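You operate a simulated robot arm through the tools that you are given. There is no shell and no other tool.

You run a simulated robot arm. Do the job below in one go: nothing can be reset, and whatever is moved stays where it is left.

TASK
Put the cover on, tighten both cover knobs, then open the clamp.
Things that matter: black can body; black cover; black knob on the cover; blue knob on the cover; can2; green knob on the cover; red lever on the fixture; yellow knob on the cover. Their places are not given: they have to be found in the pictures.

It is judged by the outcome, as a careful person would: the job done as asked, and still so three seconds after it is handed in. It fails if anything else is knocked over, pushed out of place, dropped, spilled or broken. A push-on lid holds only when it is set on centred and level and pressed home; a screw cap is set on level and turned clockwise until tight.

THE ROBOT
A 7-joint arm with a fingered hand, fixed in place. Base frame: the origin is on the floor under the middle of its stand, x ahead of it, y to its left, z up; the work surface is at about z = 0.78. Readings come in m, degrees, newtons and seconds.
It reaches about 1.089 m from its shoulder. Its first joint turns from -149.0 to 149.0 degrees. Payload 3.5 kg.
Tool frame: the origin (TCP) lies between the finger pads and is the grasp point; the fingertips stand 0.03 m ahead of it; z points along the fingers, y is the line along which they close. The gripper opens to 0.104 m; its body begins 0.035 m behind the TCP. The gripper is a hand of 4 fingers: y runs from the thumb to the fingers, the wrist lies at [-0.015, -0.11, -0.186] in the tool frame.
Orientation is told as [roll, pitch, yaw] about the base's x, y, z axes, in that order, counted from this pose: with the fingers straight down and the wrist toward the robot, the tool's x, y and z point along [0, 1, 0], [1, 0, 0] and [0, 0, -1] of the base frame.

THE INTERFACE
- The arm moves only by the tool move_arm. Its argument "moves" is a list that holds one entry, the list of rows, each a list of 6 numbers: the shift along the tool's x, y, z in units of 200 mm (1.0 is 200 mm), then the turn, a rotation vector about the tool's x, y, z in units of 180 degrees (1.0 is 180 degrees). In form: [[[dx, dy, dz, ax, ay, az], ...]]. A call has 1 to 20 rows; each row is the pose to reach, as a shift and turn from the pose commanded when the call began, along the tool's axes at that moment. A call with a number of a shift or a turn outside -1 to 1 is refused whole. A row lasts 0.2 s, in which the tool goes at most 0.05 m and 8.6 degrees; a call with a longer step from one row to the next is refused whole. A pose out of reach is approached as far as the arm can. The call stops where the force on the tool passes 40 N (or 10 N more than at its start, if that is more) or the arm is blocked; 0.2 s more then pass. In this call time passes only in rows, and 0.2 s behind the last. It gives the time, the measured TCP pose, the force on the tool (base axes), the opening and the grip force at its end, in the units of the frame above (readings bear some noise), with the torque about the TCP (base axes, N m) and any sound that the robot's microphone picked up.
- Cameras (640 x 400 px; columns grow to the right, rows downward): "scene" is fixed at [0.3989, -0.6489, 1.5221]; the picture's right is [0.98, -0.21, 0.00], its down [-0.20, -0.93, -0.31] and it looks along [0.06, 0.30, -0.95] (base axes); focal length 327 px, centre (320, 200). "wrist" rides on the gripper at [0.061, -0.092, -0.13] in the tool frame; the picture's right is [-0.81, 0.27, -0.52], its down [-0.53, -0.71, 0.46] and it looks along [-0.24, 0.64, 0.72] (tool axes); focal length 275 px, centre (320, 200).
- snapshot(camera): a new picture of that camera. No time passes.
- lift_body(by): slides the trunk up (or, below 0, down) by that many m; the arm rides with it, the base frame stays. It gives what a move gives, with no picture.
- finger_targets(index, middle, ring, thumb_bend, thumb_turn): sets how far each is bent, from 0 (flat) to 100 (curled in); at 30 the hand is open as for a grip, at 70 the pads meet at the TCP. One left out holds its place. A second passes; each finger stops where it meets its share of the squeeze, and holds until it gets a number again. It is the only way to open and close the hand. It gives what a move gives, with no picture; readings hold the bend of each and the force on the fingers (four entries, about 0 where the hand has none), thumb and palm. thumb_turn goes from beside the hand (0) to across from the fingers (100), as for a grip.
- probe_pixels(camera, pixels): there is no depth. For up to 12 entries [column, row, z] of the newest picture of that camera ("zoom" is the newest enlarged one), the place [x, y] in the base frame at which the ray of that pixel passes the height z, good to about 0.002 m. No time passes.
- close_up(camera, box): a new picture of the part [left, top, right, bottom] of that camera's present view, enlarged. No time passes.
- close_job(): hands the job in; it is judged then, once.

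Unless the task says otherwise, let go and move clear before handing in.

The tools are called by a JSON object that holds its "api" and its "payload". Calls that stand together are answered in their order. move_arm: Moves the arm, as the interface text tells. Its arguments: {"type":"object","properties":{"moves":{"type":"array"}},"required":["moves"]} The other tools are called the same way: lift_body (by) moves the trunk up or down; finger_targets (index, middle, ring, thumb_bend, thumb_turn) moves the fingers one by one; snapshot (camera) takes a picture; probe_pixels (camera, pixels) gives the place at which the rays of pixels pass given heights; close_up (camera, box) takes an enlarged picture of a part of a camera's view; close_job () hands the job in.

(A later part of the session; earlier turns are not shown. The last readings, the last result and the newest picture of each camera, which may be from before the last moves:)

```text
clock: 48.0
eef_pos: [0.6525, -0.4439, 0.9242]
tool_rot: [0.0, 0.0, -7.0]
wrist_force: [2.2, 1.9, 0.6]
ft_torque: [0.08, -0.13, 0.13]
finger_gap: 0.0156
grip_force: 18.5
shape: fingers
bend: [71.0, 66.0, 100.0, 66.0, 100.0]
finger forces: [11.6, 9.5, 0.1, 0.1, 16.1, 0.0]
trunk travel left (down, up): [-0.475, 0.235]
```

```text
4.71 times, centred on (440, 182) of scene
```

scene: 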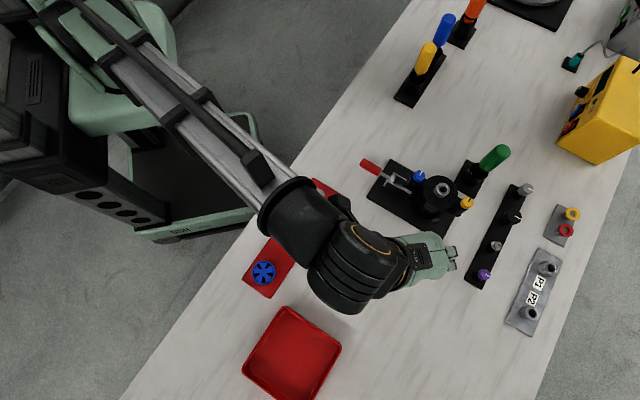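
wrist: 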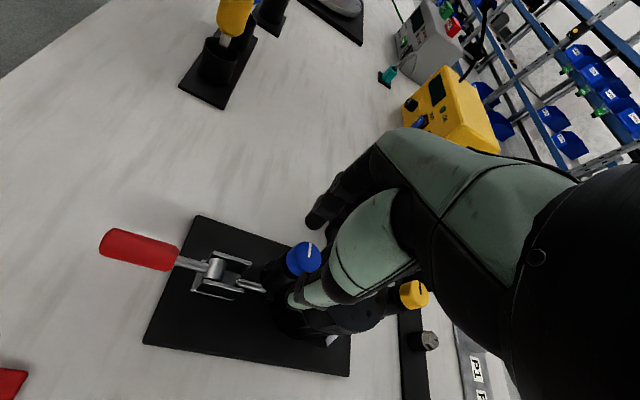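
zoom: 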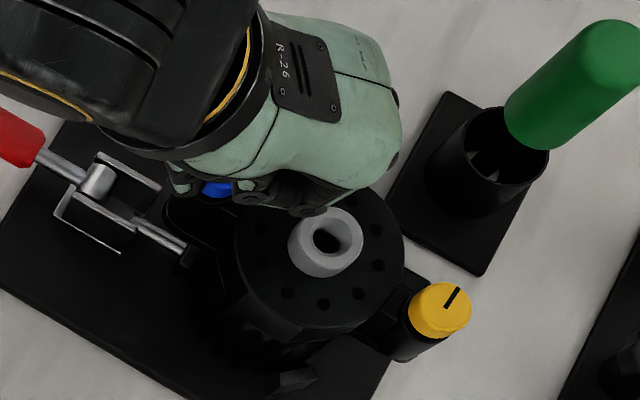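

The knob mark follows the hand, lagging a little, with 0.13 Nm of resistance. I'll continue clockwise.

{"api": "move_arm", "payload": {"moves": [[[0, 0, 0, 0, 0, 0.04], [0, 0, 0, 0, 0, 0.08], [0, 0, 0, 0, 0, 0.12], [0, 0, 0, 0, 0, 0.16], [0, 0, 0, 0, 0, 0.2]]]}}

{"api": "close_up", "payload": {"camera": "wrist", "box": [220, 180, 360, 320]}}

{"api": "close_up", "payload": {"camera": "scene", "box": [390, 140, 490, 225]}}

```text
clock: 49.2
eef_pos: [0.6535, -0.4437, 0.9241]
tool_rot: [-0.1, 0.0, -43.0]
wrist_force: [1.3, 3.3, 1.0]
ft_torque: [0.1, -0.12, 0.13]
finger_gap: 0.0156
grip_force: 19.0
shape: fingers
bend: [72.0, 72.0, 100.0, 66.0, 100.0]
finger forces: [12.6, 7.4, 0.0, 0.0, 17.3, 0.1]
trunk travel left (down, up): [-0.475, 0.235]
```

```text
2.86 times, centred on (290, 250) of wrist
```

zoom: 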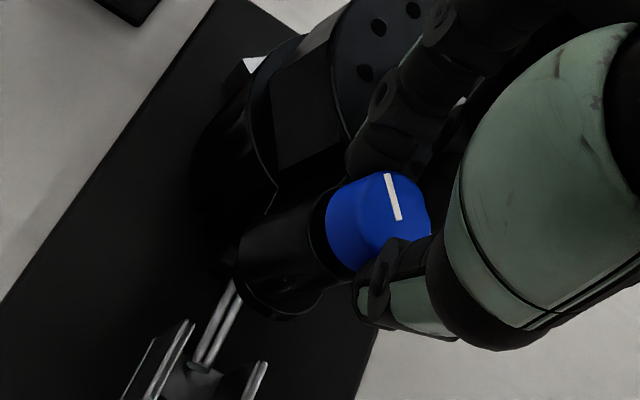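

```text
4.71 times, centred on (440, 182) of scene
```

zoom: 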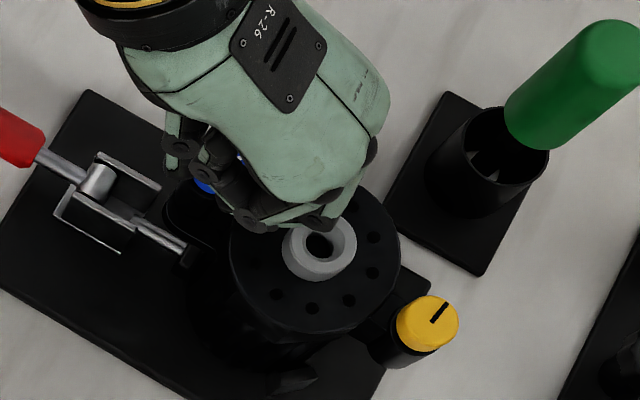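

The yellow knob and nozzle have drifted in the scene view, with yellow moving from (449,292) to (428,323) in zoom, so the cover itself is turning. I'll stop and look closely before doing anything else.

{"api": "close_up", "payload": {"camera": "scene", "box": [410, 170, 480, 230]}}

{"api": "snapshot", "payload": {"camera": "wrist"}}

{"api": "close_up", "payload": {"camera": "wrist", "box": [200, 100, 360, 330]}}

```text
6.67 times, centred on (445, 200) of scene
```

zoom: 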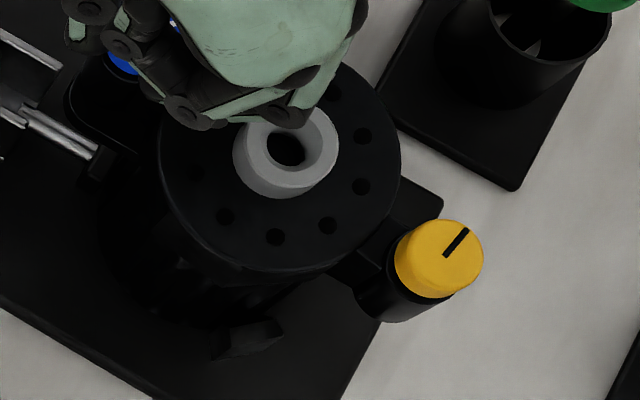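

```text
taken
```

wrist: 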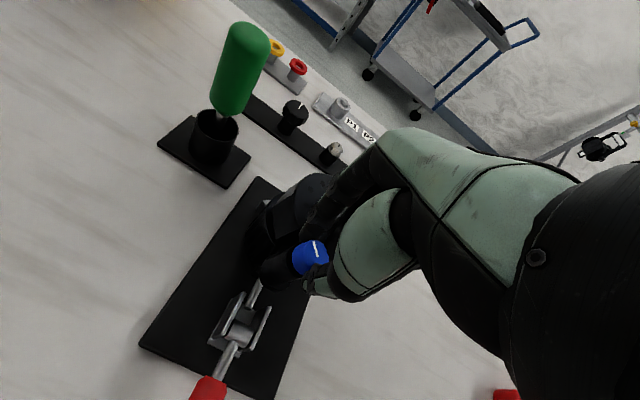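

```text
1.74 times, centred on (280, 215) of wrist
```

zoom: 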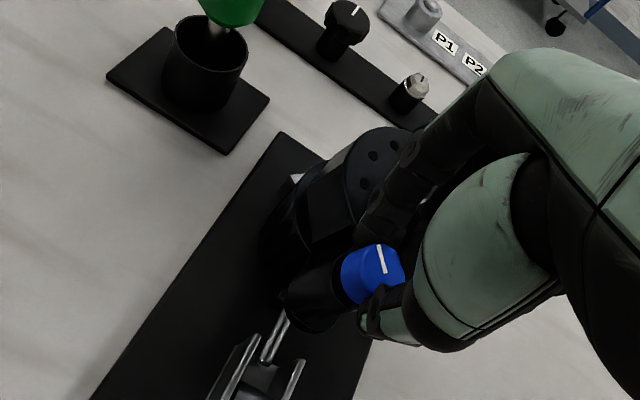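

The cover has swung about 8-10° around the blue side, and I need to know whether the body turned with it. I'll release gently and lift clear to look.

{"api": "finger_targets", "payload": {"index": 57, "middle": 57, "thumb_bend": 55}}

{"api": "move_arm", "payload": {"moves": [[[0, 0, -0.05, 0, 0, 0], [0, 0, -0.15, 0, 0, 0], [0, 0, -0.3, 0, 0, 0], [0, 0, -0.45, 0, 0, 0], [0, 0, -0.6, 0, 0, 0]]]}}

{"api": "snapshot", "payload": {"camera": "wrist"}}

{"api": "snapshot", "payload": {"camera": "scene"}}

```text
clock: 50.2
eef_pos: [0.6533, -0.4439, 0.9241]
tool_rot: [0.0, 0.0, -42.9]
wrist_force: [0.4, 0.0, -0.3]
ft_torque: [-0.01, -0.01, 0.0]
finger_gap: 0.037
grip_force: 0.1
shape: fingers
bend: [56.0, 56.0, 100.0, 55.0, 100.0]
finger forces: [0.0, 0.1, 0.0, 0.0, 0.0, 0.0]
trunk travel left (down, up): [-0.475, 0.235]
```

```text
clock: 51.4
eef_pos: [0.6532, -0.443, 1.0449]
tool_rot: [0.0, 0.0, -42.9]
wrist_force: [-0.7, -0.3, 0.4]
ft_torque: [0.01, 0.0, 0.04]
finger_gap: 0.0372
grip_force: 0.1
shape: fingers
bend: [56.0, 56.0, 100.0, 55.0, 100.0]
finger forces: [0.0, 0.0, 0.0, 0.0, 0.0, 0.0]
trunk travel left (down, up): [-0.475, 0.235]
```

```text
taken
```

wrist: 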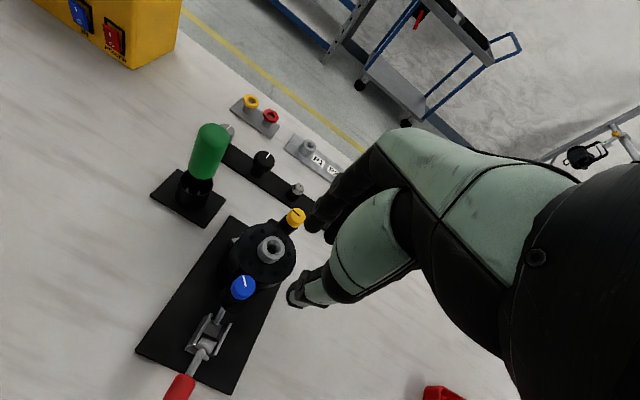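

```text
taken
```

scene: 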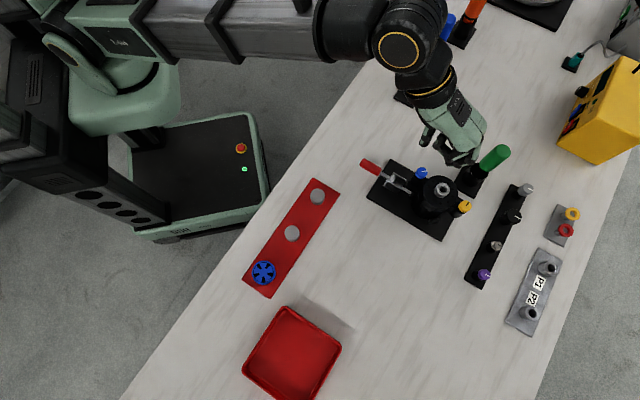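

{"api": "close_up", "payload": {"camera": "scene", "box": [400, 155, 480, 225]}}

{"api": "close_up", "payload": {"camera": "wrist", "box": [180, 190, 330, 340]}}

```text
5.71 times, centred on (440, 190) of scene
```

zoom: 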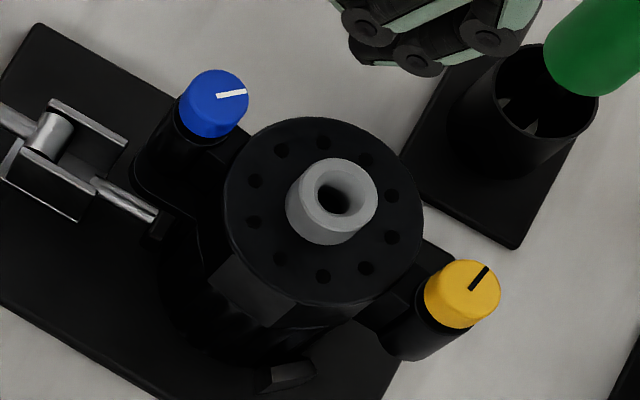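

```text
2.67 times, centred on (255, 265) of wrist
```

zoom: 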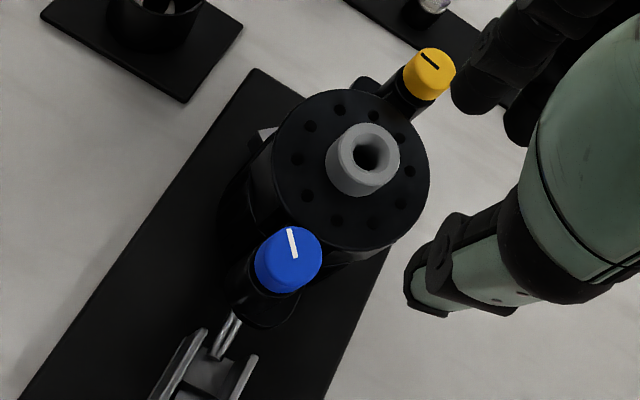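

The cover is still centred on the body but has rotated about 8° clockwise; the body ears now peek out beside the bosses. So its rotation isn't located yet, and I'll measure the plate and knob axes accurately.

{"api": "probe_pixels", "payload": {"camera": "scene", "pixels": [[390.6, 159.3, 0.787], [367, 197.7, 0.787], [441.2, 241.2, 0.787], [463.4, 199.1, 0.787], [422.1, 172.1, 0.906], [465.6, 204.9, 0.906], [442.3, 190, 0.9]]}}

{"api": "close_up", "payload": {"camera": "scene", "box": [408, 160, 438, 200]}}

{"api": "close_up", "payload": {"camera": "scene", "box": [445, 185, 485, 225]}}

```text
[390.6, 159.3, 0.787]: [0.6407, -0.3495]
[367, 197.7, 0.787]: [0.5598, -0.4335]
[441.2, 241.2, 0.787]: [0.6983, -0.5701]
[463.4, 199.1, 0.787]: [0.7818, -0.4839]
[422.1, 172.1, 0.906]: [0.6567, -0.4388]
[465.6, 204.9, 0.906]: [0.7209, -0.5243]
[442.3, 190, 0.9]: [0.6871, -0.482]
```

```text
10.00 times, centred on (423, 180) of scene
```

zoom: 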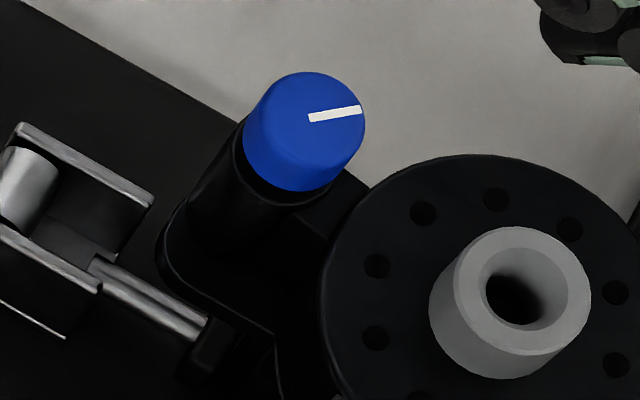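

```text
10.00 times, centred on (465, 205) of scene
```

zoom: 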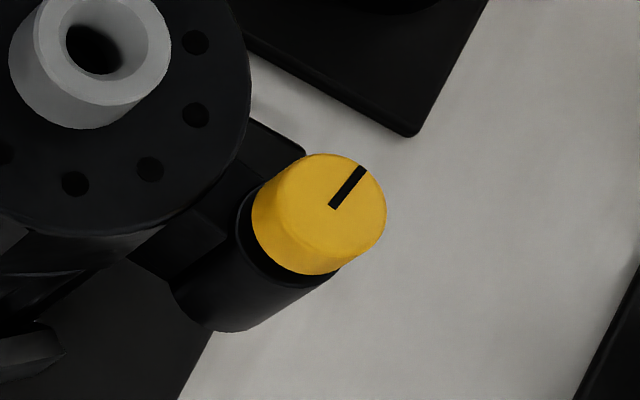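

The body has not moved. The cover turned because the knob sat about 5 mm off my rotation axis: it settles at tool x of about +0.0045, between index and middle. I'll go back to yaw 33°, this time with the grip axis exactly on the knob.

{"api": "move_arm", "payload": {"moves": [[[0, 0, 0, 0, 0, -0.042], [0, 0, 0, 0, 0, -0.084], [0, 0, 0, 0, 0, -0.126], [0.01, 0.01, 0, 0, 0, -0.168], [0.01, 0.01, 0, 0, 0, -0.21], [0.022, 0.0206, 0, 0, 0, -0.252], [0.022, 0.0206, 0.05, 0, 0, -0.294], [0.022, 0.0206, 0.1, 0, 0, -0.336], [0.022, 0.0206, 0.15, 0, 0, -0.378], [0.022, 0.0206, 0.2, 0, 0, -0.4217]]]}}

{"api": "finger_targets", "payload": {"index": 54, "middle": 54, "thumb_bend": 54}}

{"api": "move_arm", "payload": {"moves": [[[0, 0, 0, 0, 0, 0]]]}}

{"api": "close_up", "payload": {"camera": "wrist", "box": [220, 200, 360, 340]}}

```text
clock: 53.6
eef_pos: [0.6601, -0.4438, 1.0034]
tool_rot: [0.0, -0.1, 33.2]
wrist_force: [-0.4, -0.5, -0.5]
ft_torque: [0.01, 0.0, 0.01]
finger_gap: 0.0372
grip_force: 0.1
shape: fingers
bend: [56.0, 56.0, 100.0, 55.0, 100.0]
finger forces: [0.0, 0.0, 0.0, 0.0, 0.0, 0.0]
trunk travel left (down, up): [-0.475, 0.235]
```

```text
clock: 54.6
eef_pos: [0.6595, -0.4451, 1.0039]
tool_rot: [0.1, -0.1, 33.0]
wrist_force: [-0.1, -0.4, 0.6]
ft_torque: [-0.01, -0.03, -0.01]
finger_gap: 0.0406
grip_force: 0.1
shape: fingers
bend: [54.0, 54.0, 100.0, 54.0, 100.0]
finger forces: [0.0, 0.0, 0.0, 0.0, 0.0, 0.1]
trunk travel left (down, up): [-0.475, 0.235]
```

```text
clock: 55.0
eef_pos: [0.6603, -0.4431, 1.005]
tool_rot: [0.0, 0.0, 33.0]
wrist_force: [1.1, -0.7, 0.1]
ft_torque: [-0.02, 0.01, 0.0]
finger_gap: 0.0411
grip_force: 0.1
shape: fingers
bend: [54.0, 54.0, 100.0, 54.0, 100.0]
finger forces: [0.0, 0.1, 0.0, 0.0, 0.1, 0.0]
trunk travel left (down, up): [-0.475, 0.235]
```

```text
2.86 times, centred on (290, 270) of wrist
```

zoom: 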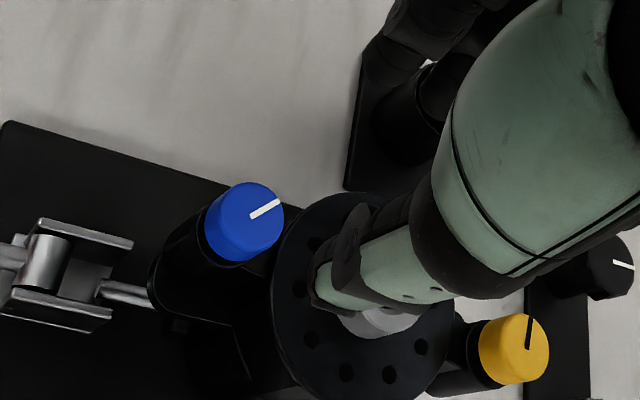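

{"api": "probe_pixels", "payload": {"camera": "zoom", "pixels": [[250, 212, 0.906], [517, 347, 0.906], [250, 212, 0.902], [250, 212, 0.91]]}}

```text
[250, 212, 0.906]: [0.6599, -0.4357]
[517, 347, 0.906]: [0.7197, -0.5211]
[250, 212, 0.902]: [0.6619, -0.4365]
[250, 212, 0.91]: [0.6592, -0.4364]
```

I'll lower with a 2-3 mm correction and check the knob against the fingertip meeting point before gripping.

{"api": "move_arm", "payload": {"moves": [[[0.005, 0.005, 0.1, 0, 0, 0], [0.0095, 0.0105, 0.2, 0, 0, 0], [0.0095, 0.0105, 0.3, 0, 0, 0], [0.0095, 0.0105, 0.36, 0, 0, 0]]]}}

{"api": "close_up", "payload": {"camera": "wrist", "box": [220, 180, 360, 320]}}

```text
clock: 56.0
eef_pos: [0.6596, -0.4409, 0.9316]
tool_rot: [0.1, -0.1, 32.9]
wrist_force: [-0.2, -0.1, -0.2]
ft_torque: [0.0, 0.02, 0.01]
finger_gap: 0.0411
grip_force: 0.0
shape: fingers
bend: [54.0, 54.0, 100.0, 54.0, 100.0]
finger forces: [0.0, 0.1, 0.0, 0.0, 0.1, 0.0]
trunk travel left (down, up): [-0.475, 0.235]
```

```text
2.86 times, centred on (290, 250) of wrist
```

zoom: 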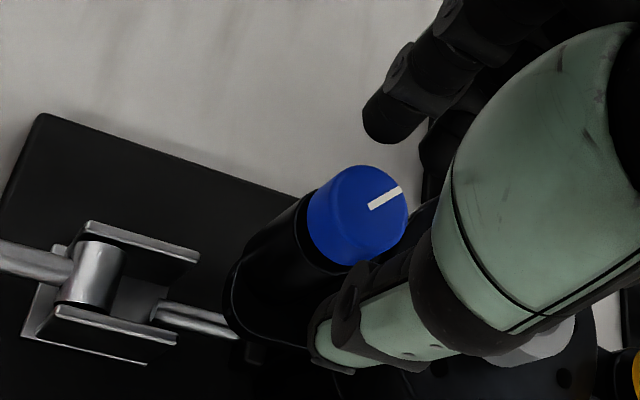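

The knob sits at wrist (306,251), within about 2 mm of the predicted grip centre. I'll correct by 1.5 mm, lower and pinch.

{"api": "move_arm", "payload": {"moves": [[[0, 0.0075, 0.02, 0, 0, 0], [0, 0.0075, 0.04, 0, 0, 0]]]}}

{"api": "finger_targets", "payload": {"index": 66, "middle": 66, "thumb_bend": 66}}

{"api": "finger_targets", "payload": {"index": 80, "middle": 80, "thumb_bend": 80}}

{"api": "close_up", "payload": {"camera": "wrist", "box": [220, 180, 360, 320]}}

{"api": "close_up", "payload": {"camera": "scene", "box": [390, 140, 490, 225]}}

```text
clock: 56.6
eef_pos: [0.6614, -0.4405, 0.9239]
tool_rot: [0.0, 0.0, 33.0]
wrist_force: [-0.4, -0.2, -1.2]
ft_torque: [0.01, 0.0, -0.02]
finger_gap: 0.0411
grip_force: 0.0
shape: fingers
bend: [54.0, 54.0, 100.0, 54.0, 100.0]
finger forces: [0.0, 0.0, 0.0, 0.1, 0.0, 0.0]
trunk travel left (down, up): [-0.475, 0.235]
```

```text
clock: 57.6
eef_pos: [0.6612, -0.4398, 0.9232]
tool_rot: [0.0, 0.0, 33.0]
wrist_force: [-0.3, 0.1, -1.0]
ft_torque: [0.0, 0.01, 0.0]
finger_gap: 0.0187
grip_force: 2.4
shape: fingers
bend: [63.0, 66.0, 100.0, 63.0, 100.0]
finger forces: [2.2, 0.1, 0.0, 0.0, 2.1, 0.0]
trunk travel left (down, up): [-0.475, 0.235]
```

```text
clock: 58.6
eef_pos: [0.6605, -0.4408, 0.9238]
tool_rot: [0.0, 0.0, 32.9]
wrist_force: [-3.2, -4.2, -2.7]
ft_torque: [-0.09, 0.06, -0.01]
finger_gap: 0.0161
grip_force: 13.0
shape: fingers
bend: [60.0, 80.0, 100.0, 67.0, 100.0]
finger forces: [9.5, 0.1, 0.0, 0.0, 17.4, 0.0]
trunk travel left (down, up): [-0.475, 0.235]
```

```text
2.86 times, centred on (290, 250) of wrist
```

zoom: 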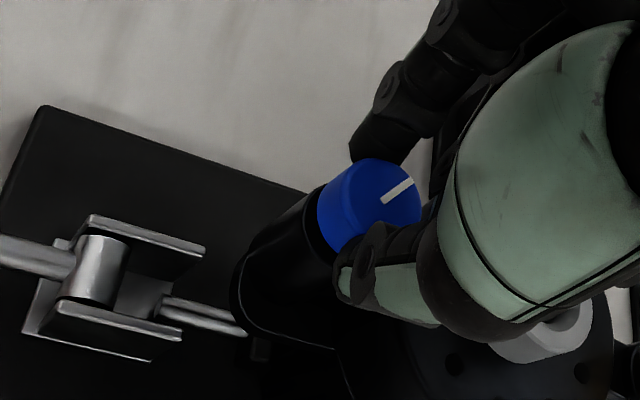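

```text
4.71 times, centred on (440, 182) of scene
```

zoom: 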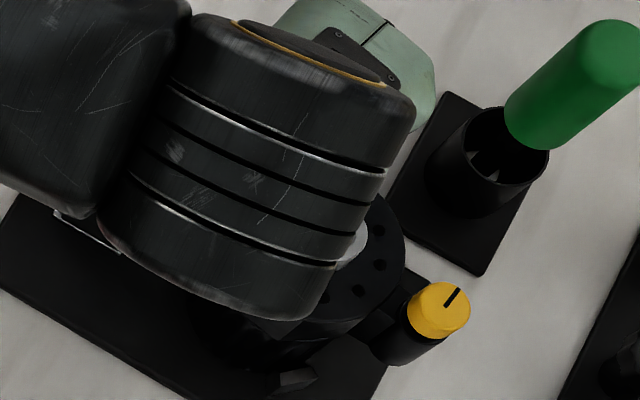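

The middle finger slipped past the knob (80, no force), so the knob sits too far toward the index side. I'll open, shift 3 mm along tool x and pinch again.

{"api": "finger_targets", "payload": {"index": 55, "middle": 55, "thumb_bend": 55}}

{"api": "move_arm", "payload": {"moves": [[[0.008, 0, 0, 0, 0, 0], [0.015, 0, 0, 0, 0, 0]]]}}

{"api": "finger_targets", "payload": {"index": 66, "middle": 66, "thumb_bend": 66}}

{"api": "close_up", "payload": {"camera": "wrist", "box": [220, 180, 360, 320]}}

```text
clock: 59.6
eef_pos: [0.66, -0.439, 0.9254]
tool_rot: [-0.1, 0.0, 32.9]
wrist_force: [-3.4, 0.2, 9.6]
ft_torque: [-0.01, -0.01, 0.01]
finger_gap: 0.0382
grip_force: 5.6
shape: fingers
bend: [55.0, 77.0, 100.0, 55.0, 100.0]
finger forces: [0.0, 10.2, 0.0, 0.0, 0.0, 0.0]
trunk travel left (down, up): [-0.475, 0.235]
```

```text
clock: 60.2
eef_pos: [0.6599, -0.4384, 0.9253]
tool_rot: [-0.2, 0.0, 33.0]
wrist_force: [0.6, -2.5, 10.4]
ft_torque: [-0.09, -0.09, -0.04]
finger_gap: 0.0387
grip_force: 5.7
shape: fingers
bend: [55.0, 78.0, 100.0, 55.0, 100.0]
finger forces: [0.1, 11.2, 0.0, 0.0, 0.0, 0.0]
trunk travel left (down, up): [-0.475, 0.235]
```

```text
clock: 61.2
eef_pos: [0.6598, -0.4374, 0.9229]
tool_rot: [0.0, 0.1, 32.9]
wrist_force: [0.4, 1.8, 10.1]
ft_torque: [-0.03, -0.07, 0.0]
finger_gap: 0.0179
grip_force: 7.9
shape: fingers
bend: [64.0, 75.0, 100.0, 63.0, 100.0]
finger forces: [1.7, 11.7, 0.0, 0.1, 2.1, 0.0]
trunk travel left (down, up): [-0.475, 0.235]
```

```text
2.86 times, centred on (290, 250) of wrist
```

zoom: 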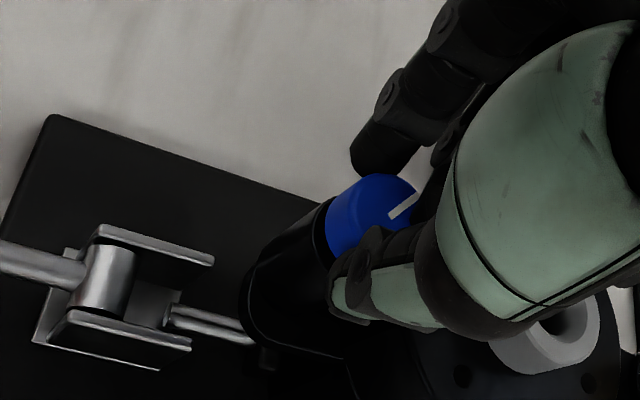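

The middle finger is hung up on top of the knob. I'll open the others, lift 2 cm to free it, then reset.

{"api": "finger_targets", "payload": {"index": 55, "thumb_bend": 54}}

{"api": "move_arm", "payload": {"moves": [[[0, 0, -0.05, 0, 0, 0], [0, 0, -0.1, 0, 0, 0]]]}}

{"api": "finger_targets", "payload": {"index": 54, "middle": 54, "thumb_bend": 54}}

{"api": "close_up", "payload": {"camera": "wrist", "box": [220, 180, 360, 320]}}

{"api": "close_up", "payload": {"camera": "scene", "box": [390, 140, 490, 225]}}

```text
clock: 62.2
eef_pos: [0.659, -0.4375, 0.925]
tool_rot: [-0.1, 0.0, 33.0]
wrist_force: [-0.1, 1.2, 11.4]
ft_torque: [-0.08, -0.02, 0.01]
finger_gap: 0.0396
grip_force: 6.0
shape: fingers
bend: [55.0, 75.0, 100.0, 54.0, 100.0]
finger forces: [0.0, 11.4, 0.0, 0.1, 0.0, 0.0]
trunk travel left (down, up): [-0.475, 0.235]
```

```text
clock: 62.8
eef_pos: [0.6589, -0.438, 0.9432]
tool_rot: [-0.1, 0.1, 32.9]
wrist_force: [-1.0, -0.1, -0.7]
ft_torque: [0.0, -0.01, 0.0]
finger_gap: 0.0397
grip_force: 0.0
shape: fingers
bend: [55.0, 66.0, 100.0, 54.0, 100.0]
finger forces: [0.0, 0.1, 0.0, 0.0, 0.0, 0.0]
trunk travel left (down, up): [-0.475, 0.235]
```

```text
clock: 63.8
eef_pos: [0.659, -0.4379, 0.9455]
tool_rot: [-0.1, 0.1, 33.0]
wrist_force: [0.5, 0.1, 0.0]
ft_torque: [0.01, -0.01, -0.02]
finger_gap: 0.041
grip_force: 0.1
shape: fingers
bend: [54.0, 54.0, 100.0, 54.0, 100.0]
finger forces: [0.1, 0.1, 0.0, 0.0, 0.1, 0.0]
trunk travel left (down, up): [-0.475, 0.235]
```

```text
2.86 times, centred on (290, 250) of wrist
```

zoom: 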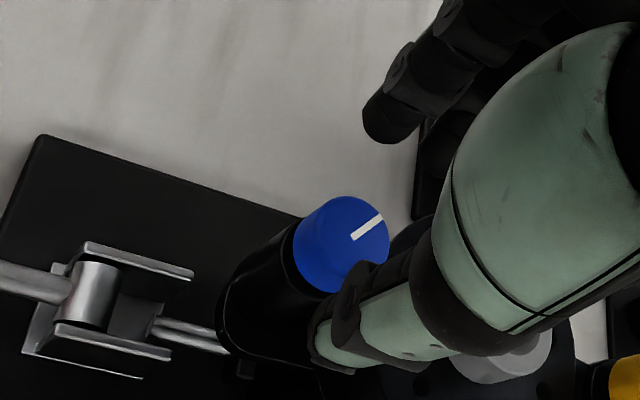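

```text
4.71 times, centred on (440, 182) of scene
```

zoom: 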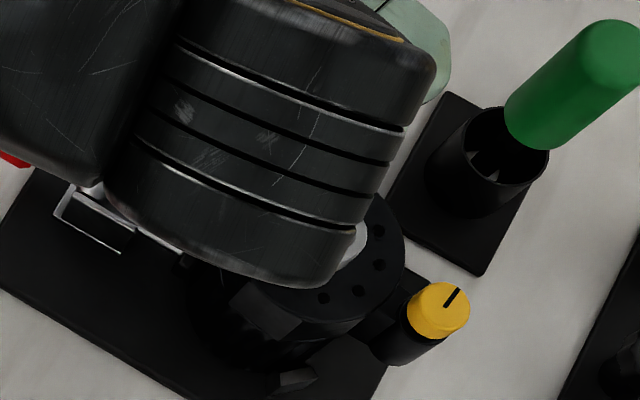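

Freed, and the knob now shows at (299,263), which works out to tool x about +0.0017, close to the grip that worked first. I'll lower straight down and pinch in small steps.

{"api": "move_arm", "payload": {"moves": [[[0, 0, 0.04, 0, 0, 0], [0, 0, 0.08, 0, 0, 0], [0, 0, 0.108, 0, 0, 0]]]}}

{"api": "finger_targets", "payload": {"index": 64, "middle": 66, "thumb_bend": 64}}

{"api": "finger_targets", "payload": {"index": 70, "middle": 70, "thumb_bend": 70}}

{"api": "close_up", "payload": {"camera": "wrist", "box": [220, 180, 360, 320]}}

```text
clock: 64.6
eef_pos: [0.6597, -0.4382, 0.9225]
tool_rot: [-0.1, 0.0, 33.1]
wrist_force: [0.0, -0.4, 0.7]
ft_torque: [0.01, -0.02, 0.0]
finger_gap: 0.0409
grip_force: 0.0
shape: fingers
bend: [54.0, 54.0, 100.0, 54.0, 100.0]
finger forces: [0.0, 0.0, 0.0, 0.1, 0.0, 0.1]
trunk travel left (down, up): [-0.475, 0.235]
```

```text
clock: 65.6
eef_pos: [0.6592, -0.4384, 0.9221]
tool_rot: [0.0, 0.0, 33.0]
wrist_force: [-0.3, -0.5, 0.2]
ft_torque: [0.0, 0.0, 0.02]
finger_gap: 0.0193
grip_force: 1.1
shape: fingers
bend: [63.0, 65.0, 100.0, 62.0, 100.0]
finger forces: [0.7, 0.7, 0.1, 0.0, 1.2, 0.0]
trunk travel left (down, up): [-0.475, 0.235]
```

```text
clock: 66.6
eef_pos: [0.6592, -0.4386, 0.9228]
tool_rot: [0.0, 0.0, 33.1]
wrist_force: [0.6, 1.2, -0.1]
ft_torque: [0.0, -0.03, -0.01]
finger_gap: 0.0167
grip_force: 5.9
shape: fingers
bend: [64.0, 67.0, 100.0, 64.0, 100.0]
finger forces: [3.7, 2.8, 0.0, 0.0, 5.0, 0.0]
trunk travel left (down, up): [-0.475, 0.235]
```

```text
2.86 times, centred on (290, 250) of wrist
```

zoom: 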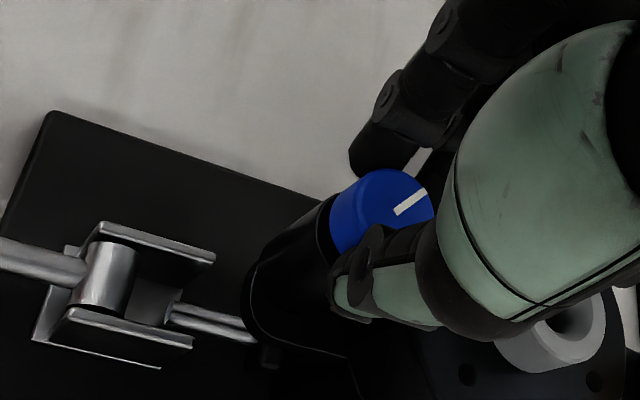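

Balanced pinch now (3.7, 2.8 and 5.0 N). I'll firm it up, then slide the knob back about 8 mm along its arc to realign the cover with the ears.

{"api": "finger_targets", "payload": {"index": 76, "middle": 76, "thumb_bend": 76}}

{"api": "move_arm", "payload": {"moves": [[[-0.0014, -0.01, 0.002, 0, 0, 0], [-0.0028, -0.02, 0.002, 0, 0, 0], [-0.0042, -0.03, 0.002, 0, 0, 0], [-0.0055, -0.0405, 0.002, 0, 0, 0]]]}}

{"api": "close_up", "payload": {"camera": "scene", "box": [390, 140, 490, 225]}}

{"api": "close_up", "payload": {"camera": "wrist", "box": [220, 180, 360, 320]}}

```text
clock: 67.6
eef_pos: [0.6586, -0.4375, 0.9218]
tool_rot: [0.0, -0.1, 32.9]
wrist_force: [3.4, 0.4, -3.8]
ft_torque: [-0.01, 0.0, 0.0]
finger_gap: 0.0153
grip_force: 15.1
shape: fingers
bend: [71.0, 66.0, 100.0, 65.0, 100.0]
finger forces: [8.5, 8.3, 0.1, 0.0, 13.1, 0.1]
trunk travel left (down, up): [-0.475, 0.235]
```

```text
clock: 68.6
eef_pos: [0.6551, -0.4415, 0.9214]
tool_rot: [0.0, 0.0, 33.1]
wrist_force: [16.8, 10.9, -1.1]
ft_torque: [0.24, -0.47, 0.01]
finger_gap: 0.0154
grip_force: 15.9
shape: fingers
bend: [71.0, 63.0, 100.0, 69.0, 100.0]
finger forces: [13.6, 11.3, 0.0, 0.0, 7.1, 0.1]
trunk travel left (down, up): [-0.475, 0.235]
```

```text
4.71 times, centred on (440, 182) of scene
```

zoom: 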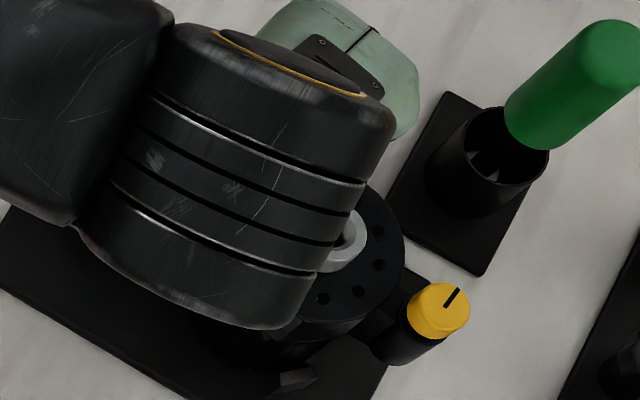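

```text
2.86 times, centred on (290, 250) of wrist
```

zoom: 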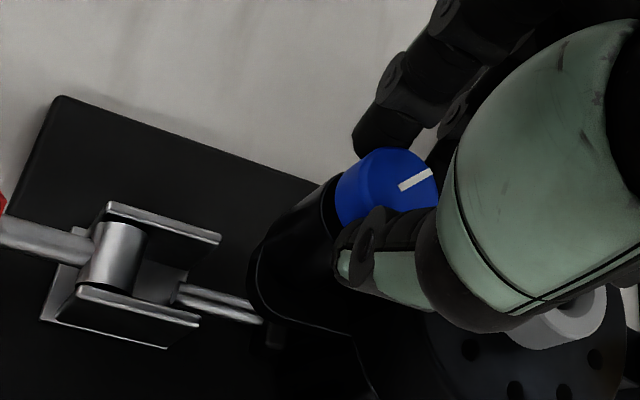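

The cover isn't yielding at 20 N sideways and the yellow knob hasn't moved, so I must not force it. I'll back off, release, and rise to inspect how it is sitting.

{"api": "move_arm", "payload": {"moves": [[[0.0028, 0.02, 0, 0, 0, 0], [0.0055, 0.0405, 0, 0, 0, 0]]]}}

{"api": "finger_targets", "payload": {"index": 56, "middle": 56, "thumb_bend": 55}}

{"api": "move_arm", "payload": {"moves": [[[0, 0, -0.05, 0, 0, 0], [0, 0, -0.15, 0, 0, 0], [0, 0, -0.3, 0, 0, 0.03], [0, 0, -0.45, 0, 0, 0.07], [0, 0, -0.6, 0, 0, 0.11]]]}}

```text
clock: 69.2
eef_pos: [0.6576, -0.4387, 0.9218]
tool_rot: [0.0, 0.2, 32.9]
wrist_force: [5.3, 0.3, -1.4]
ft_torque: [0.02, -0.07, -0.01]
finger_gap: 0.0148
grip_force: 15.7
shape: fingers
bend: [71.0, 65.0, 100.0, 67.0, 100.0]
finger forces: [9.2, 8.4, 0.0, 0.1, 13.3, 0.0]
trunk travel left (down, up): [-0.475, 0.235]
```

```text
clock: 70.2
eef_pos: [0.6589, -0.4391, 0.9207]
tool_rot: [0.1, 0.1, 33.0]
wrist_force: [-0.2, 0.1, 0.9]
ft_torque: [0.0, 0.03, 0.02]
finger_gap: 0.0372
grip_force: 0.1
shape: fingers
bend: [56.0, 56.0, 100.0, 55.0, 100.0]
finger forces: [0.0, 0.0, 0.1, 0.1, 0.1, 0.1]
trunk travel left (down, up): [-0.475, 0.235]
```

```text
clock: 71.4
eef_pos: [0.6594, -0.4392, 1.0427]
tool_rot: [0.0, 0.0, 12.9]
wrist_force: [-0.4, -0.2, -0.3]
ft_torque: [-0.01, 0.02, 0.0]
finger_gap: 0.0373
grip_force: 0.1
shape: fingers
bend: [56.0, 56.0, 100.0, 55.0, 100.0]
finger forces: [0.0, 0.1, 0.0, 0.0, 0.0, 0.1]
trunk travel left (down, up): [-0.475, 0.235]
```

{"api": "move_arm", "payload": {"moves": [[[-0.1, -0.15, 0, 0, 0, 0.015], [-0.22, -0.3, 0, 0, 0, 0.03], [-0.34, -0.45, 0, 0, 0, 0.045], [-0.45, -0.6, 0.1, 0, 0, 0.06], [-0.55, -0.74, 0.25, 0, 0, 0.0717], [-0.628, -0.859, 0.4, 0, 0, 0.0717], [-0.628, -0.859, 0.45, 0, 0, 0.0717]]]}}

{"api": "snapshot", "payload": {"camera": "wrist"}}

{"api": "close_up", "payload": {"camera": "wrist", "box": [160, 20, 330, 150]}}

{"api": "close_up", "payload": {"camera": "scene", "box": [400, 155, 480, 225]}}

```text
clock: 73.0
eef_pos: [0.5203, -0.5989, 0.9527]
tool_rot: [0.0, 0.0, 0.2]
wrist_force: [-0.6, 0.0, 0.4]
ft_torque: [0.0, 0.02, 0.01]
finger_gap: 0.0371
grip_force: 0.1
shape: fingers
bend: [56.0, 56.0, 100.0, 55.0, 100.0]
finger forces: [0.0, 0.1, 0.0, 0.1, 0.0, 0.0]
trunk travel left (down, up): [-0.475, 0.235]
```

```text
taken
```

wrist: 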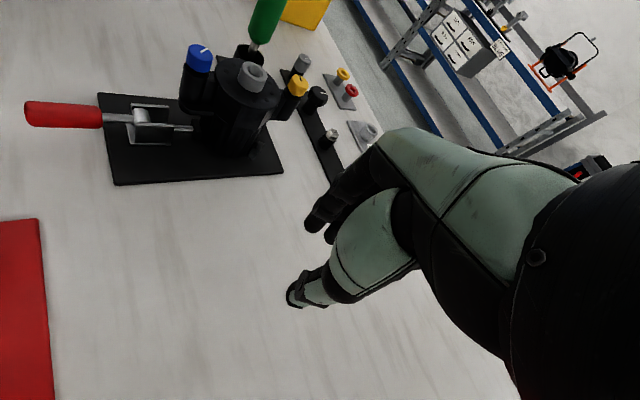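

```text
3.08 times, centred on (245, 85) of wrist
```

zoom: 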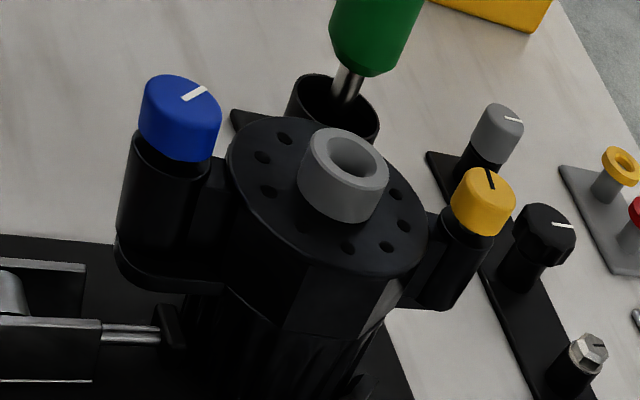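

```text
5.71 times, centred on (440, 190) of scene
```

zoom: 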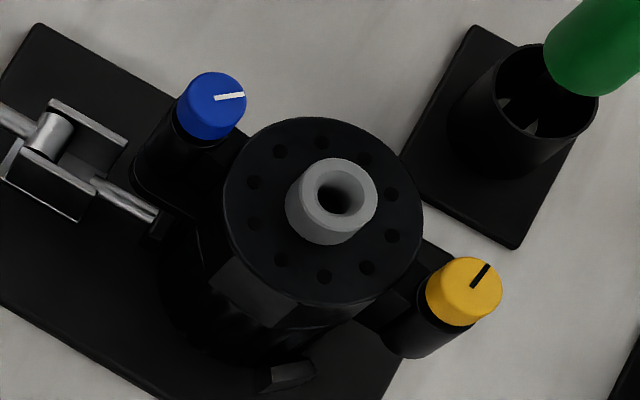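

This low view shows the cover well, with both bosses standing near the ears. I'll triangulate blue, yellow and nozzle heights separately to detect any tilt.

{"api": "probe_pixels", "payload": {"camera": "wrist", "pixels": [[200.5, 49.9, 0.9], [200.5, 49.9, 0.905], [200.5, 49.9, 0.91], [299.2, 80.8, 0.895], [299.2, 80.8, 0.9], [299.2, 80.8, 0.905], [299.2, 80.8, 0.91], [254.7, 69.4, 0.895], [254.7, 69.4, 0.9], [254.7, 69.4, 0.905]]}}

{"api": "probe_pixels", "payload": {"camera": "scene", "pixels": [[421.6, 172.1, 0.9], [421.6, 172.1, 0.905], [421.6, 172.1, 0.91], [465.7, 204.4, 0.895], [465.7, 204.4, 0.9], [465.7, 204.4, 0.905], [465.7, 204.4, 0.91], [443.2, 187.7, 0.895], [443.2, 187.7, 0.9], [443.2, 187.7, 0.905]]}}

```text
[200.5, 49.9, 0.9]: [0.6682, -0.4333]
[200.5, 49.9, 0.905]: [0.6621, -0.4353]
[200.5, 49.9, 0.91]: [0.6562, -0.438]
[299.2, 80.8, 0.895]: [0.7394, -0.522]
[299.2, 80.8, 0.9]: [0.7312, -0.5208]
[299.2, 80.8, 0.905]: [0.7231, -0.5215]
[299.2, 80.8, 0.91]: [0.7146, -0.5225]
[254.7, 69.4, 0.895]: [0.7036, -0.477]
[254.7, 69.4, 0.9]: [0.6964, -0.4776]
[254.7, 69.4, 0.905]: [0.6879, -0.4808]
```

```text
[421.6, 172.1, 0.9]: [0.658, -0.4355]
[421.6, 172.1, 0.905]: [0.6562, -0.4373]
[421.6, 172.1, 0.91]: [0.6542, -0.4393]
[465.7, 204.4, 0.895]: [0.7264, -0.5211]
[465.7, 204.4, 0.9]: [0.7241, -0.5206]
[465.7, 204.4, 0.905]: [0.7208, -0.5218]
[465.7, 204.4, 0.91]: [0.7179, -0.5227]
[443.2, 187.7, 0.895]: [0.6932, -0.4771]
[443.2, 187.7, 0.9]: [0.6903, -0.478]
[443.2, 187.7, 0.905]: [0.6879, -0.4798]
```

Blue reads about 4-5 mm higher than yellow, as it did right after placement, so the cover is sitting slightly cocked and not fully home. I'll regrasp it by the disc, open hand first.

{"api": "finger_targets", "payload": {"index": 30, "middle": 30, "ring": 30, "thumb_bend": 30}}

{"api": "move_arm", "payload": {"moves": [[[0, 0, -0.2, 0, 0, 0], [0, 0, -0.4, 0, 0, 0], [0.1, 0.14, -0.45, 0, 0, -0.024], [0.2, 0.28, -0.45, 0, 0, -0.047], [0.3, 0.42, -0.45, 0, 0, -0.07], [0.4, 0.56, -0.45, 0, 0, -0.093], [0.5, 0.7, -0.45, 0, 0, -0.117], [0.5945, 0.841, -0.45, 0, 0, -0.14]]]}}

{"api": "move_arm", "payload": {"moves": [[[0, 0, 0, 0, 0, 0]]]}}

{"api": "close_up", "payload": {"camera": "wrist", "box": [180, 200, 340, 370]}}

```text
clock: 74.0
eef_pos: [0.5215, -0.5991, 0.9526]
tool_rot: [0.0, 0.0, 0.3]
wrist_force: [0.1, -0.3, 0.2]
ft_torque: [0.03, 0.01, 0.02]
finger_gap: 0.1025
grip_force: 0.2
shape: fingers
bend: [30.0, 30.0, 30.0, 30.0, 98.0]
finger forces: [0.0, 0.0, 0.1, 0.0, 0.0, 0.1]
trunk travel left (down, up): [-0.475, 0.235]
```

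```text
clock: 75.8
eef_pos: [0.6887, -0.4788, 1.0412]
tool_rot: [0.0, 0.0, 25.5]
wrist_force: [-0.4, -0.6, -0.3]
ft_torque: [-0.03, 0.01, -0.02]
finger_gap: 0.103
grip_force: 0.0
shape: fingers
bend: [30.0, 30.0, 30.0, 30.0, 98.0]
finger forces: [0.0, 0.1, 0.1, 0.1, 0.0, 0.0]
trunk travel left (down, up): [-0.475, 0.235]
```

```text
clock: 76.2
eef_pos: [0.6882, -0.4783, 1.0428]
tool_rot: [0.0, 0.1, 25.5]
wrist_force: [-0.5, 0.0, -0.3]
ft_torque: [-0.02, -0.01, -0.02]
finger_gap: 0.1026
grip_force: 0.1
shape: fingers
bend: [30.0, 30.0, 30.0, 30.0, 98.0]
finger forces: [0.0, 0.1, 0.0, 0.1, 0.0, 0.0]
trunk travel left (down, up): [-0.475, 0.235]
```

```text
2.35 times, centred on (260, 285) of wrist
```

zoom: 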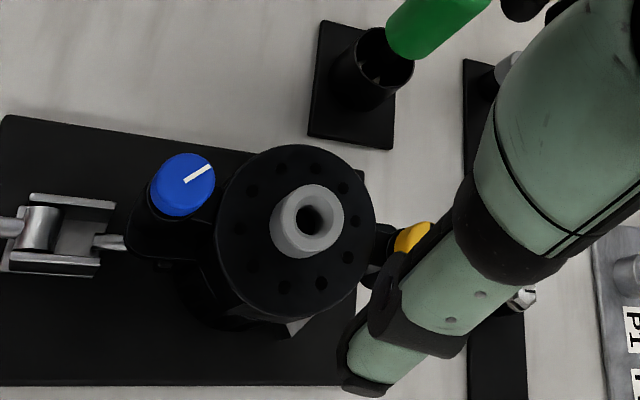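

Aligned over the disc. I'll lower the open hand around it.

{"api": "move_arm", "payload": {"moves": [[[-0.007, -0.003, 0.15, 0, 0, 0], [-0.007, -0.003, 0.3, 0, 0, 0], [-0.007, -0.003, 0.45, 0, 0, 0], [-0.007, -0.003, 0.58, 0, 0, 0], [-0.007, -0.003, 0.66, 0, 0, 0], [-0.007, -0.003, 0.72, 0, 0, 0], [-0.007, -0.003, 0.754, 0, 0, 0]]]}}

{"api": "finger_targets", "payload": {"index": 42, "middle": 42, "ring": 42, "thumb_bend": 42}}

{"api": "finger_targets", "payload": {"index": 60, "middle": 60, "ring": 60, "thumb_bend": 60}}

{"api": "snapshot", "payload": {"camera": "wrist"}}

```text
clock: 77.8
eef_pos: [0.6887, -0.4805, 0.8893]
tool_rot: [0.1, 0.0, 25.5]
wrist_force: [-0.1, -1.0, 0.5]
ft_torque: [-0.01, -0.04, 0.04]
finger_gap: 0.103
grip_force: 0.2
shape: fingers
bend: [30.0, 30.0, 30.0, 30.0, 98.0]
finger forces: [0.1, 0.0, 0.1, 0.0, 0.0, 0.0]
trunk travel left (down, up): [-0.475, 0.235]
```

```text
clock: 78.8
eef_pos: [0.6887, -0.4812, 0.8901]
tool_rot: [0.0, 0.1, 25.5]
wrist_force: [3.8, 3.0, 0.6]
ft_torque: [0.05, -0.07, 0.04]
finger_gap: 0.0773
grip_force: 2.0
shape: fingers
bend: [39.0, 41.0, 42.0, 42.0, 99.0]
finger forces: [3.8, 0.9, 0.0, 0.0, 0.1, 0.1]
trunk travel left (down, up): [-0.475, 0.235]
```

```text
clock: 79.8
eef_pos: [0.6892, -0.4803, 0.8911]
tool_rot: [0.0, 0.0, 25.5]
wrist_force: [15.1, 7.1, 4.8]
ft_torque: [0.11, -0.49, 0.16]
finger_gap: 0.0665
grip_force: 21.5
shape: fingers
bend: [41.0, 46.0, 53.0, 48.0, 100.0]
finger forces: [13.6, 8.8, 6.2, 0.0, 14.3, 0.0]
trunk travel left (down, up): [-0.475, 0.235]
```

```text
taken
```

wrist: 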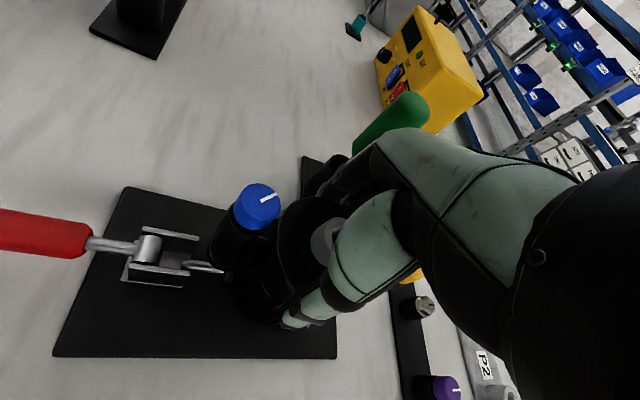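

Gripped, but the body holds the cover against about 16 N sideways, so my hand needs to move about 4 mm toward the fingers to centre on it.

{"api": "move_arm", "payload": {"moves": [[[0, 0.007, 0, 0, 0, 0], [0, 0.014, 0, 0, 0, 0], [0, 0.02, 0, 0, 0, 0]]]}}

```text
clock: 80.6
eef_pos: [0.6922, -0.4797, 0.8908]
tool_rot: [0.0, 0.1, 25.4]
wrist_force: [4.7, 2.0, 3.1]
ft_torque: [0.09, -0.31, 0.14]
finger_gap: 0.0665
grip_force: 19.4
shape: fingers
bend: [43.0, 47.0, 54.0, 48.0, 100.0]
finger forces: [10.2, 6.9, 4.5, 0.0, 17.6, 0.1]
trunk travel left (down, up): [-0.475, 0.235]
```

Side force is down to 5 N. I'll lift just 5 mm to see whether the cover comes free cleanly, about 2.4 N of weight.

{"api": "move_arm", "payload": {"moves": [[[0, 0.004, -0.01, 0, 0, 0], [0, 0.004, -0.02, 0, 0, 0], [0, 0.004, -0.03, 0, 0, 0]]]}}

{"api": "close_up", "payload": {"camera": "wrist", "box": [170, 160, 330, 330]}}

```text
clock: 81.4
eef_pos: [0.693, -0.4797, 0.8935]
tool_rot: [0.1, 0.2, 25.4]
wrist_force: [0.4, 2.9, -19.4]
ft_torque: [0.07, -0.09, 0.12]
finger_gap: 0.0663
grip_force: 18.0
shape: fingers
bend: [44.0, 48.0, 55.0, 47.0, 99.0]
finger forces: [9.2, 5.8, 3.4, 0.0, 17.1, 0.1]
trunk travel left (down, up): [-0.475, 0.235]
```

```text
2.35 times, centred on (250, 245) of wrist
```

zoom: 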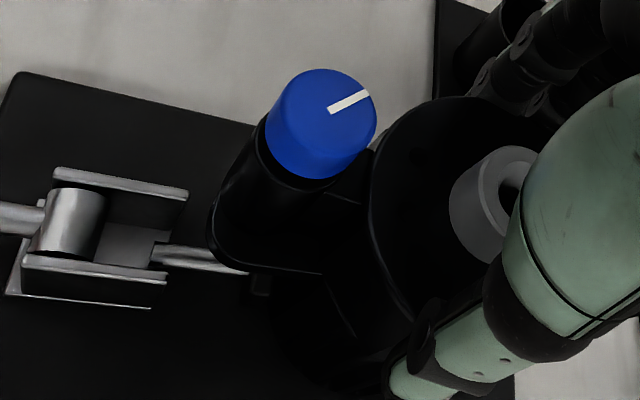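

The cover resists lifting (19 N, centred on its axis), so it is being retained by the body rather than sitting loose. I'll relax the lift and test rotation gently.

{"api": "move_arm", "payload": {"moves": [[[0, 0, 0.01, 0, 0, 0], [0, 0, 0.02, 0, 0, 0], [0, 0, 0.024, 0, 0, 0]]]}}

{"api": "move_arm", "payload": {"moves": [[[0, 0, 0, 0, 0, -0.006], [0, 0, 0, 0, 0, -0.012]]]}}

{"api": "move_arm", "payload": {"moves": [[[0, 0, 0, 0, 0, -0.006], [0, 0, 0, 0, 0, -0.012]]]}}

{"api": "close_up", "payload": {"camera": "wrist", "box": [170, 160, 330, 330]}}

```text
clock: 82.2
eef_pos: [0.6918, -0.479, 0.8926]
tool_rot: [0.0, -0.1, 25.4]
wrist_force: [1.8, -1.2, -0.2]
ft_torque: [0.03, -0.2, 0.09]
finger_gap: 0.0662
grip_force: 19.0
shape: fingers
bend: [44.0, 49.0, 55.0, 47.0, 99.0]
finger forces: [9.1, 6.4, 4.3, 0.0, 18.4, 0.1]
trunk travel left (down, up): [-0.475, 0.235]
```

```text
clock: 82.8
eef_pos: [0.6937, -0.4782, 0.8928]
tool_rot: [0.1, 0.0, 27.6]
wrist_force: [3.2, -2.3, 0.9]
ft_torque: [-0.09, -0.28, -0.18]
finger_gap: 0.066
grip_force: 19.1
shape: fingers
bend: [44.0, 49.0, 56.0, 47.0, 99.0]
finger forces: [8.9, 7.6, 4.3, 0.0, 17.3, 0.0]
trunk travel left (down, up): [-0.475, 0.235]
```

```text
clock: 83.4
eef_pos: [0.6933, -0.4807, 0.8923]
tool_rot: [0.0, -0.1, 29.7]
wrist_force: [4.7, -4.3, 2.4]
ft_torque: [-0.16, -0.4, -0.36]
finger_gap: 0.0657
grip_force: 19.5
shape: fingers
bend: [44.0, 49.0, 56.0, 48.0, 98.0]
finger forces: [8.7, 8.6, 4.8, 0.0, 16.6, 0.1]
trunk travel left (down, up): [-0.475, 0.235]
```

```text
2.35 times, centred on (250, 245) of wrist
```

zoom: 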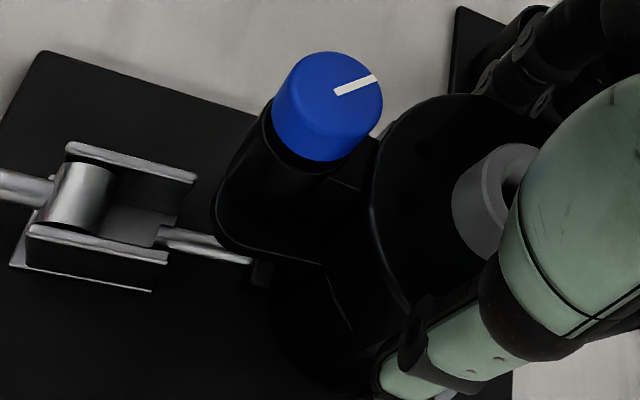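

The cover is rotationally locked: 4° of hand turn only raised the torque to 0.36 Nm with the cover fixed. The blue knob's 49° of turning must have fastened it in this skewed pose, so I'll undo blue first. I'll back off, release and rise.

{"api": "move_arm", "payload": {"moves": [[[0, 0, 0, 0, 0, 0.01], [0, 0, 0, 0, 0, 0.022]]]}}

{"api": "finger_targets", "payload": {"index": 30, "middle": 30, "ring": 30, "thumb_bend": 30}}

{"api": "move_arm", "payload": {"moves": [[[0, 0, -0.1, 0, 0, 0], [0, 0, -0.25, 0, 0, 0], [0, 0, -0.4, 0, 0, 0], [0, 0, -0.55, 0, 0, 0]]]}}

{"api": "finger_targets", "payload": {"index": 56, "middle": 56, "ring": 100, "thumb_bend": 56}}

```text
clock: 84.0
eef_pos: [0.6932, -0.479, 0.8914]
tool_rot: [-0.1, 0.0, 25.8]
wrist_force: [2.9, -1.9, 1.7]
ft_torque: [-0.07, -0.36, 0.1]
finger_gap: 0.066
grip_force: 20.2
shape: fingers
bend: [44.0, 48.0, 55.0, 47.0, 99.0]
finger forces: [8.8, 7.6, 5.3, 0.0, 18.6, 0.0]
trunk travel left (down, up): [-0.475, 0.235]
```

```text
clock: 85.0
eef_pos: [0.6922, -0.4802, 0.8929]
tool_rot: [0.0, 0.0, 25.8]
wrist_force: [0.6, 0.1, -0.2]
ft_torque: [-0.02, 0.01, -0.03]
finger_gap: 0.1026
grip_force: 0.0
shape: fingers
bend: [30.0, 30.0, 30.0, 30.0, 98.0]
finger forces: [0.0, 0.0, 0.1, 0.0, 0.0, 0.0]
trunk travel left (down, up): [-0.475, 0.235]
```

```text
clock: 86.0
eef_pos: [0.6935, -0.4792, 1.0028]
tool_rot: [0.0, 0.0, 25.7]
wrist_force: [-0.3, -0.4, 0.9]
ft_torque: [0.04, 0.02, -0.03]
finger_gap: 0.1029
grip_force: 0.0
shape: fingers
bend: [30.0, 30.0, 30.0, 30.0, 98.0]
finger forces: [0.0, 0.0, 0.0, 0.0, 0.0, 0.0]
trunk travel left (down, up): [-0.475, 0.235]
```

```text
clock: 87.0
eef_pos: [0.6929, -0.4791, 1.0035]
tool_rot: [0.0, 0.0, 25.9]
wrist_force: [0.0, 0.4, 0.0]
ft_torque: [-0.04, 0.02, -0.01]
finger_gap: 0.0367
grip_force: 0.0
shape: fingers
bend: [56.0, 56.0, 100.0, 56.0, 100.0]
finger forces: [0.1, 0.1, 0.1, 0.1, 0.1, 0.0]
trunk travel left (down, up): [-0.475, 0.235]
```

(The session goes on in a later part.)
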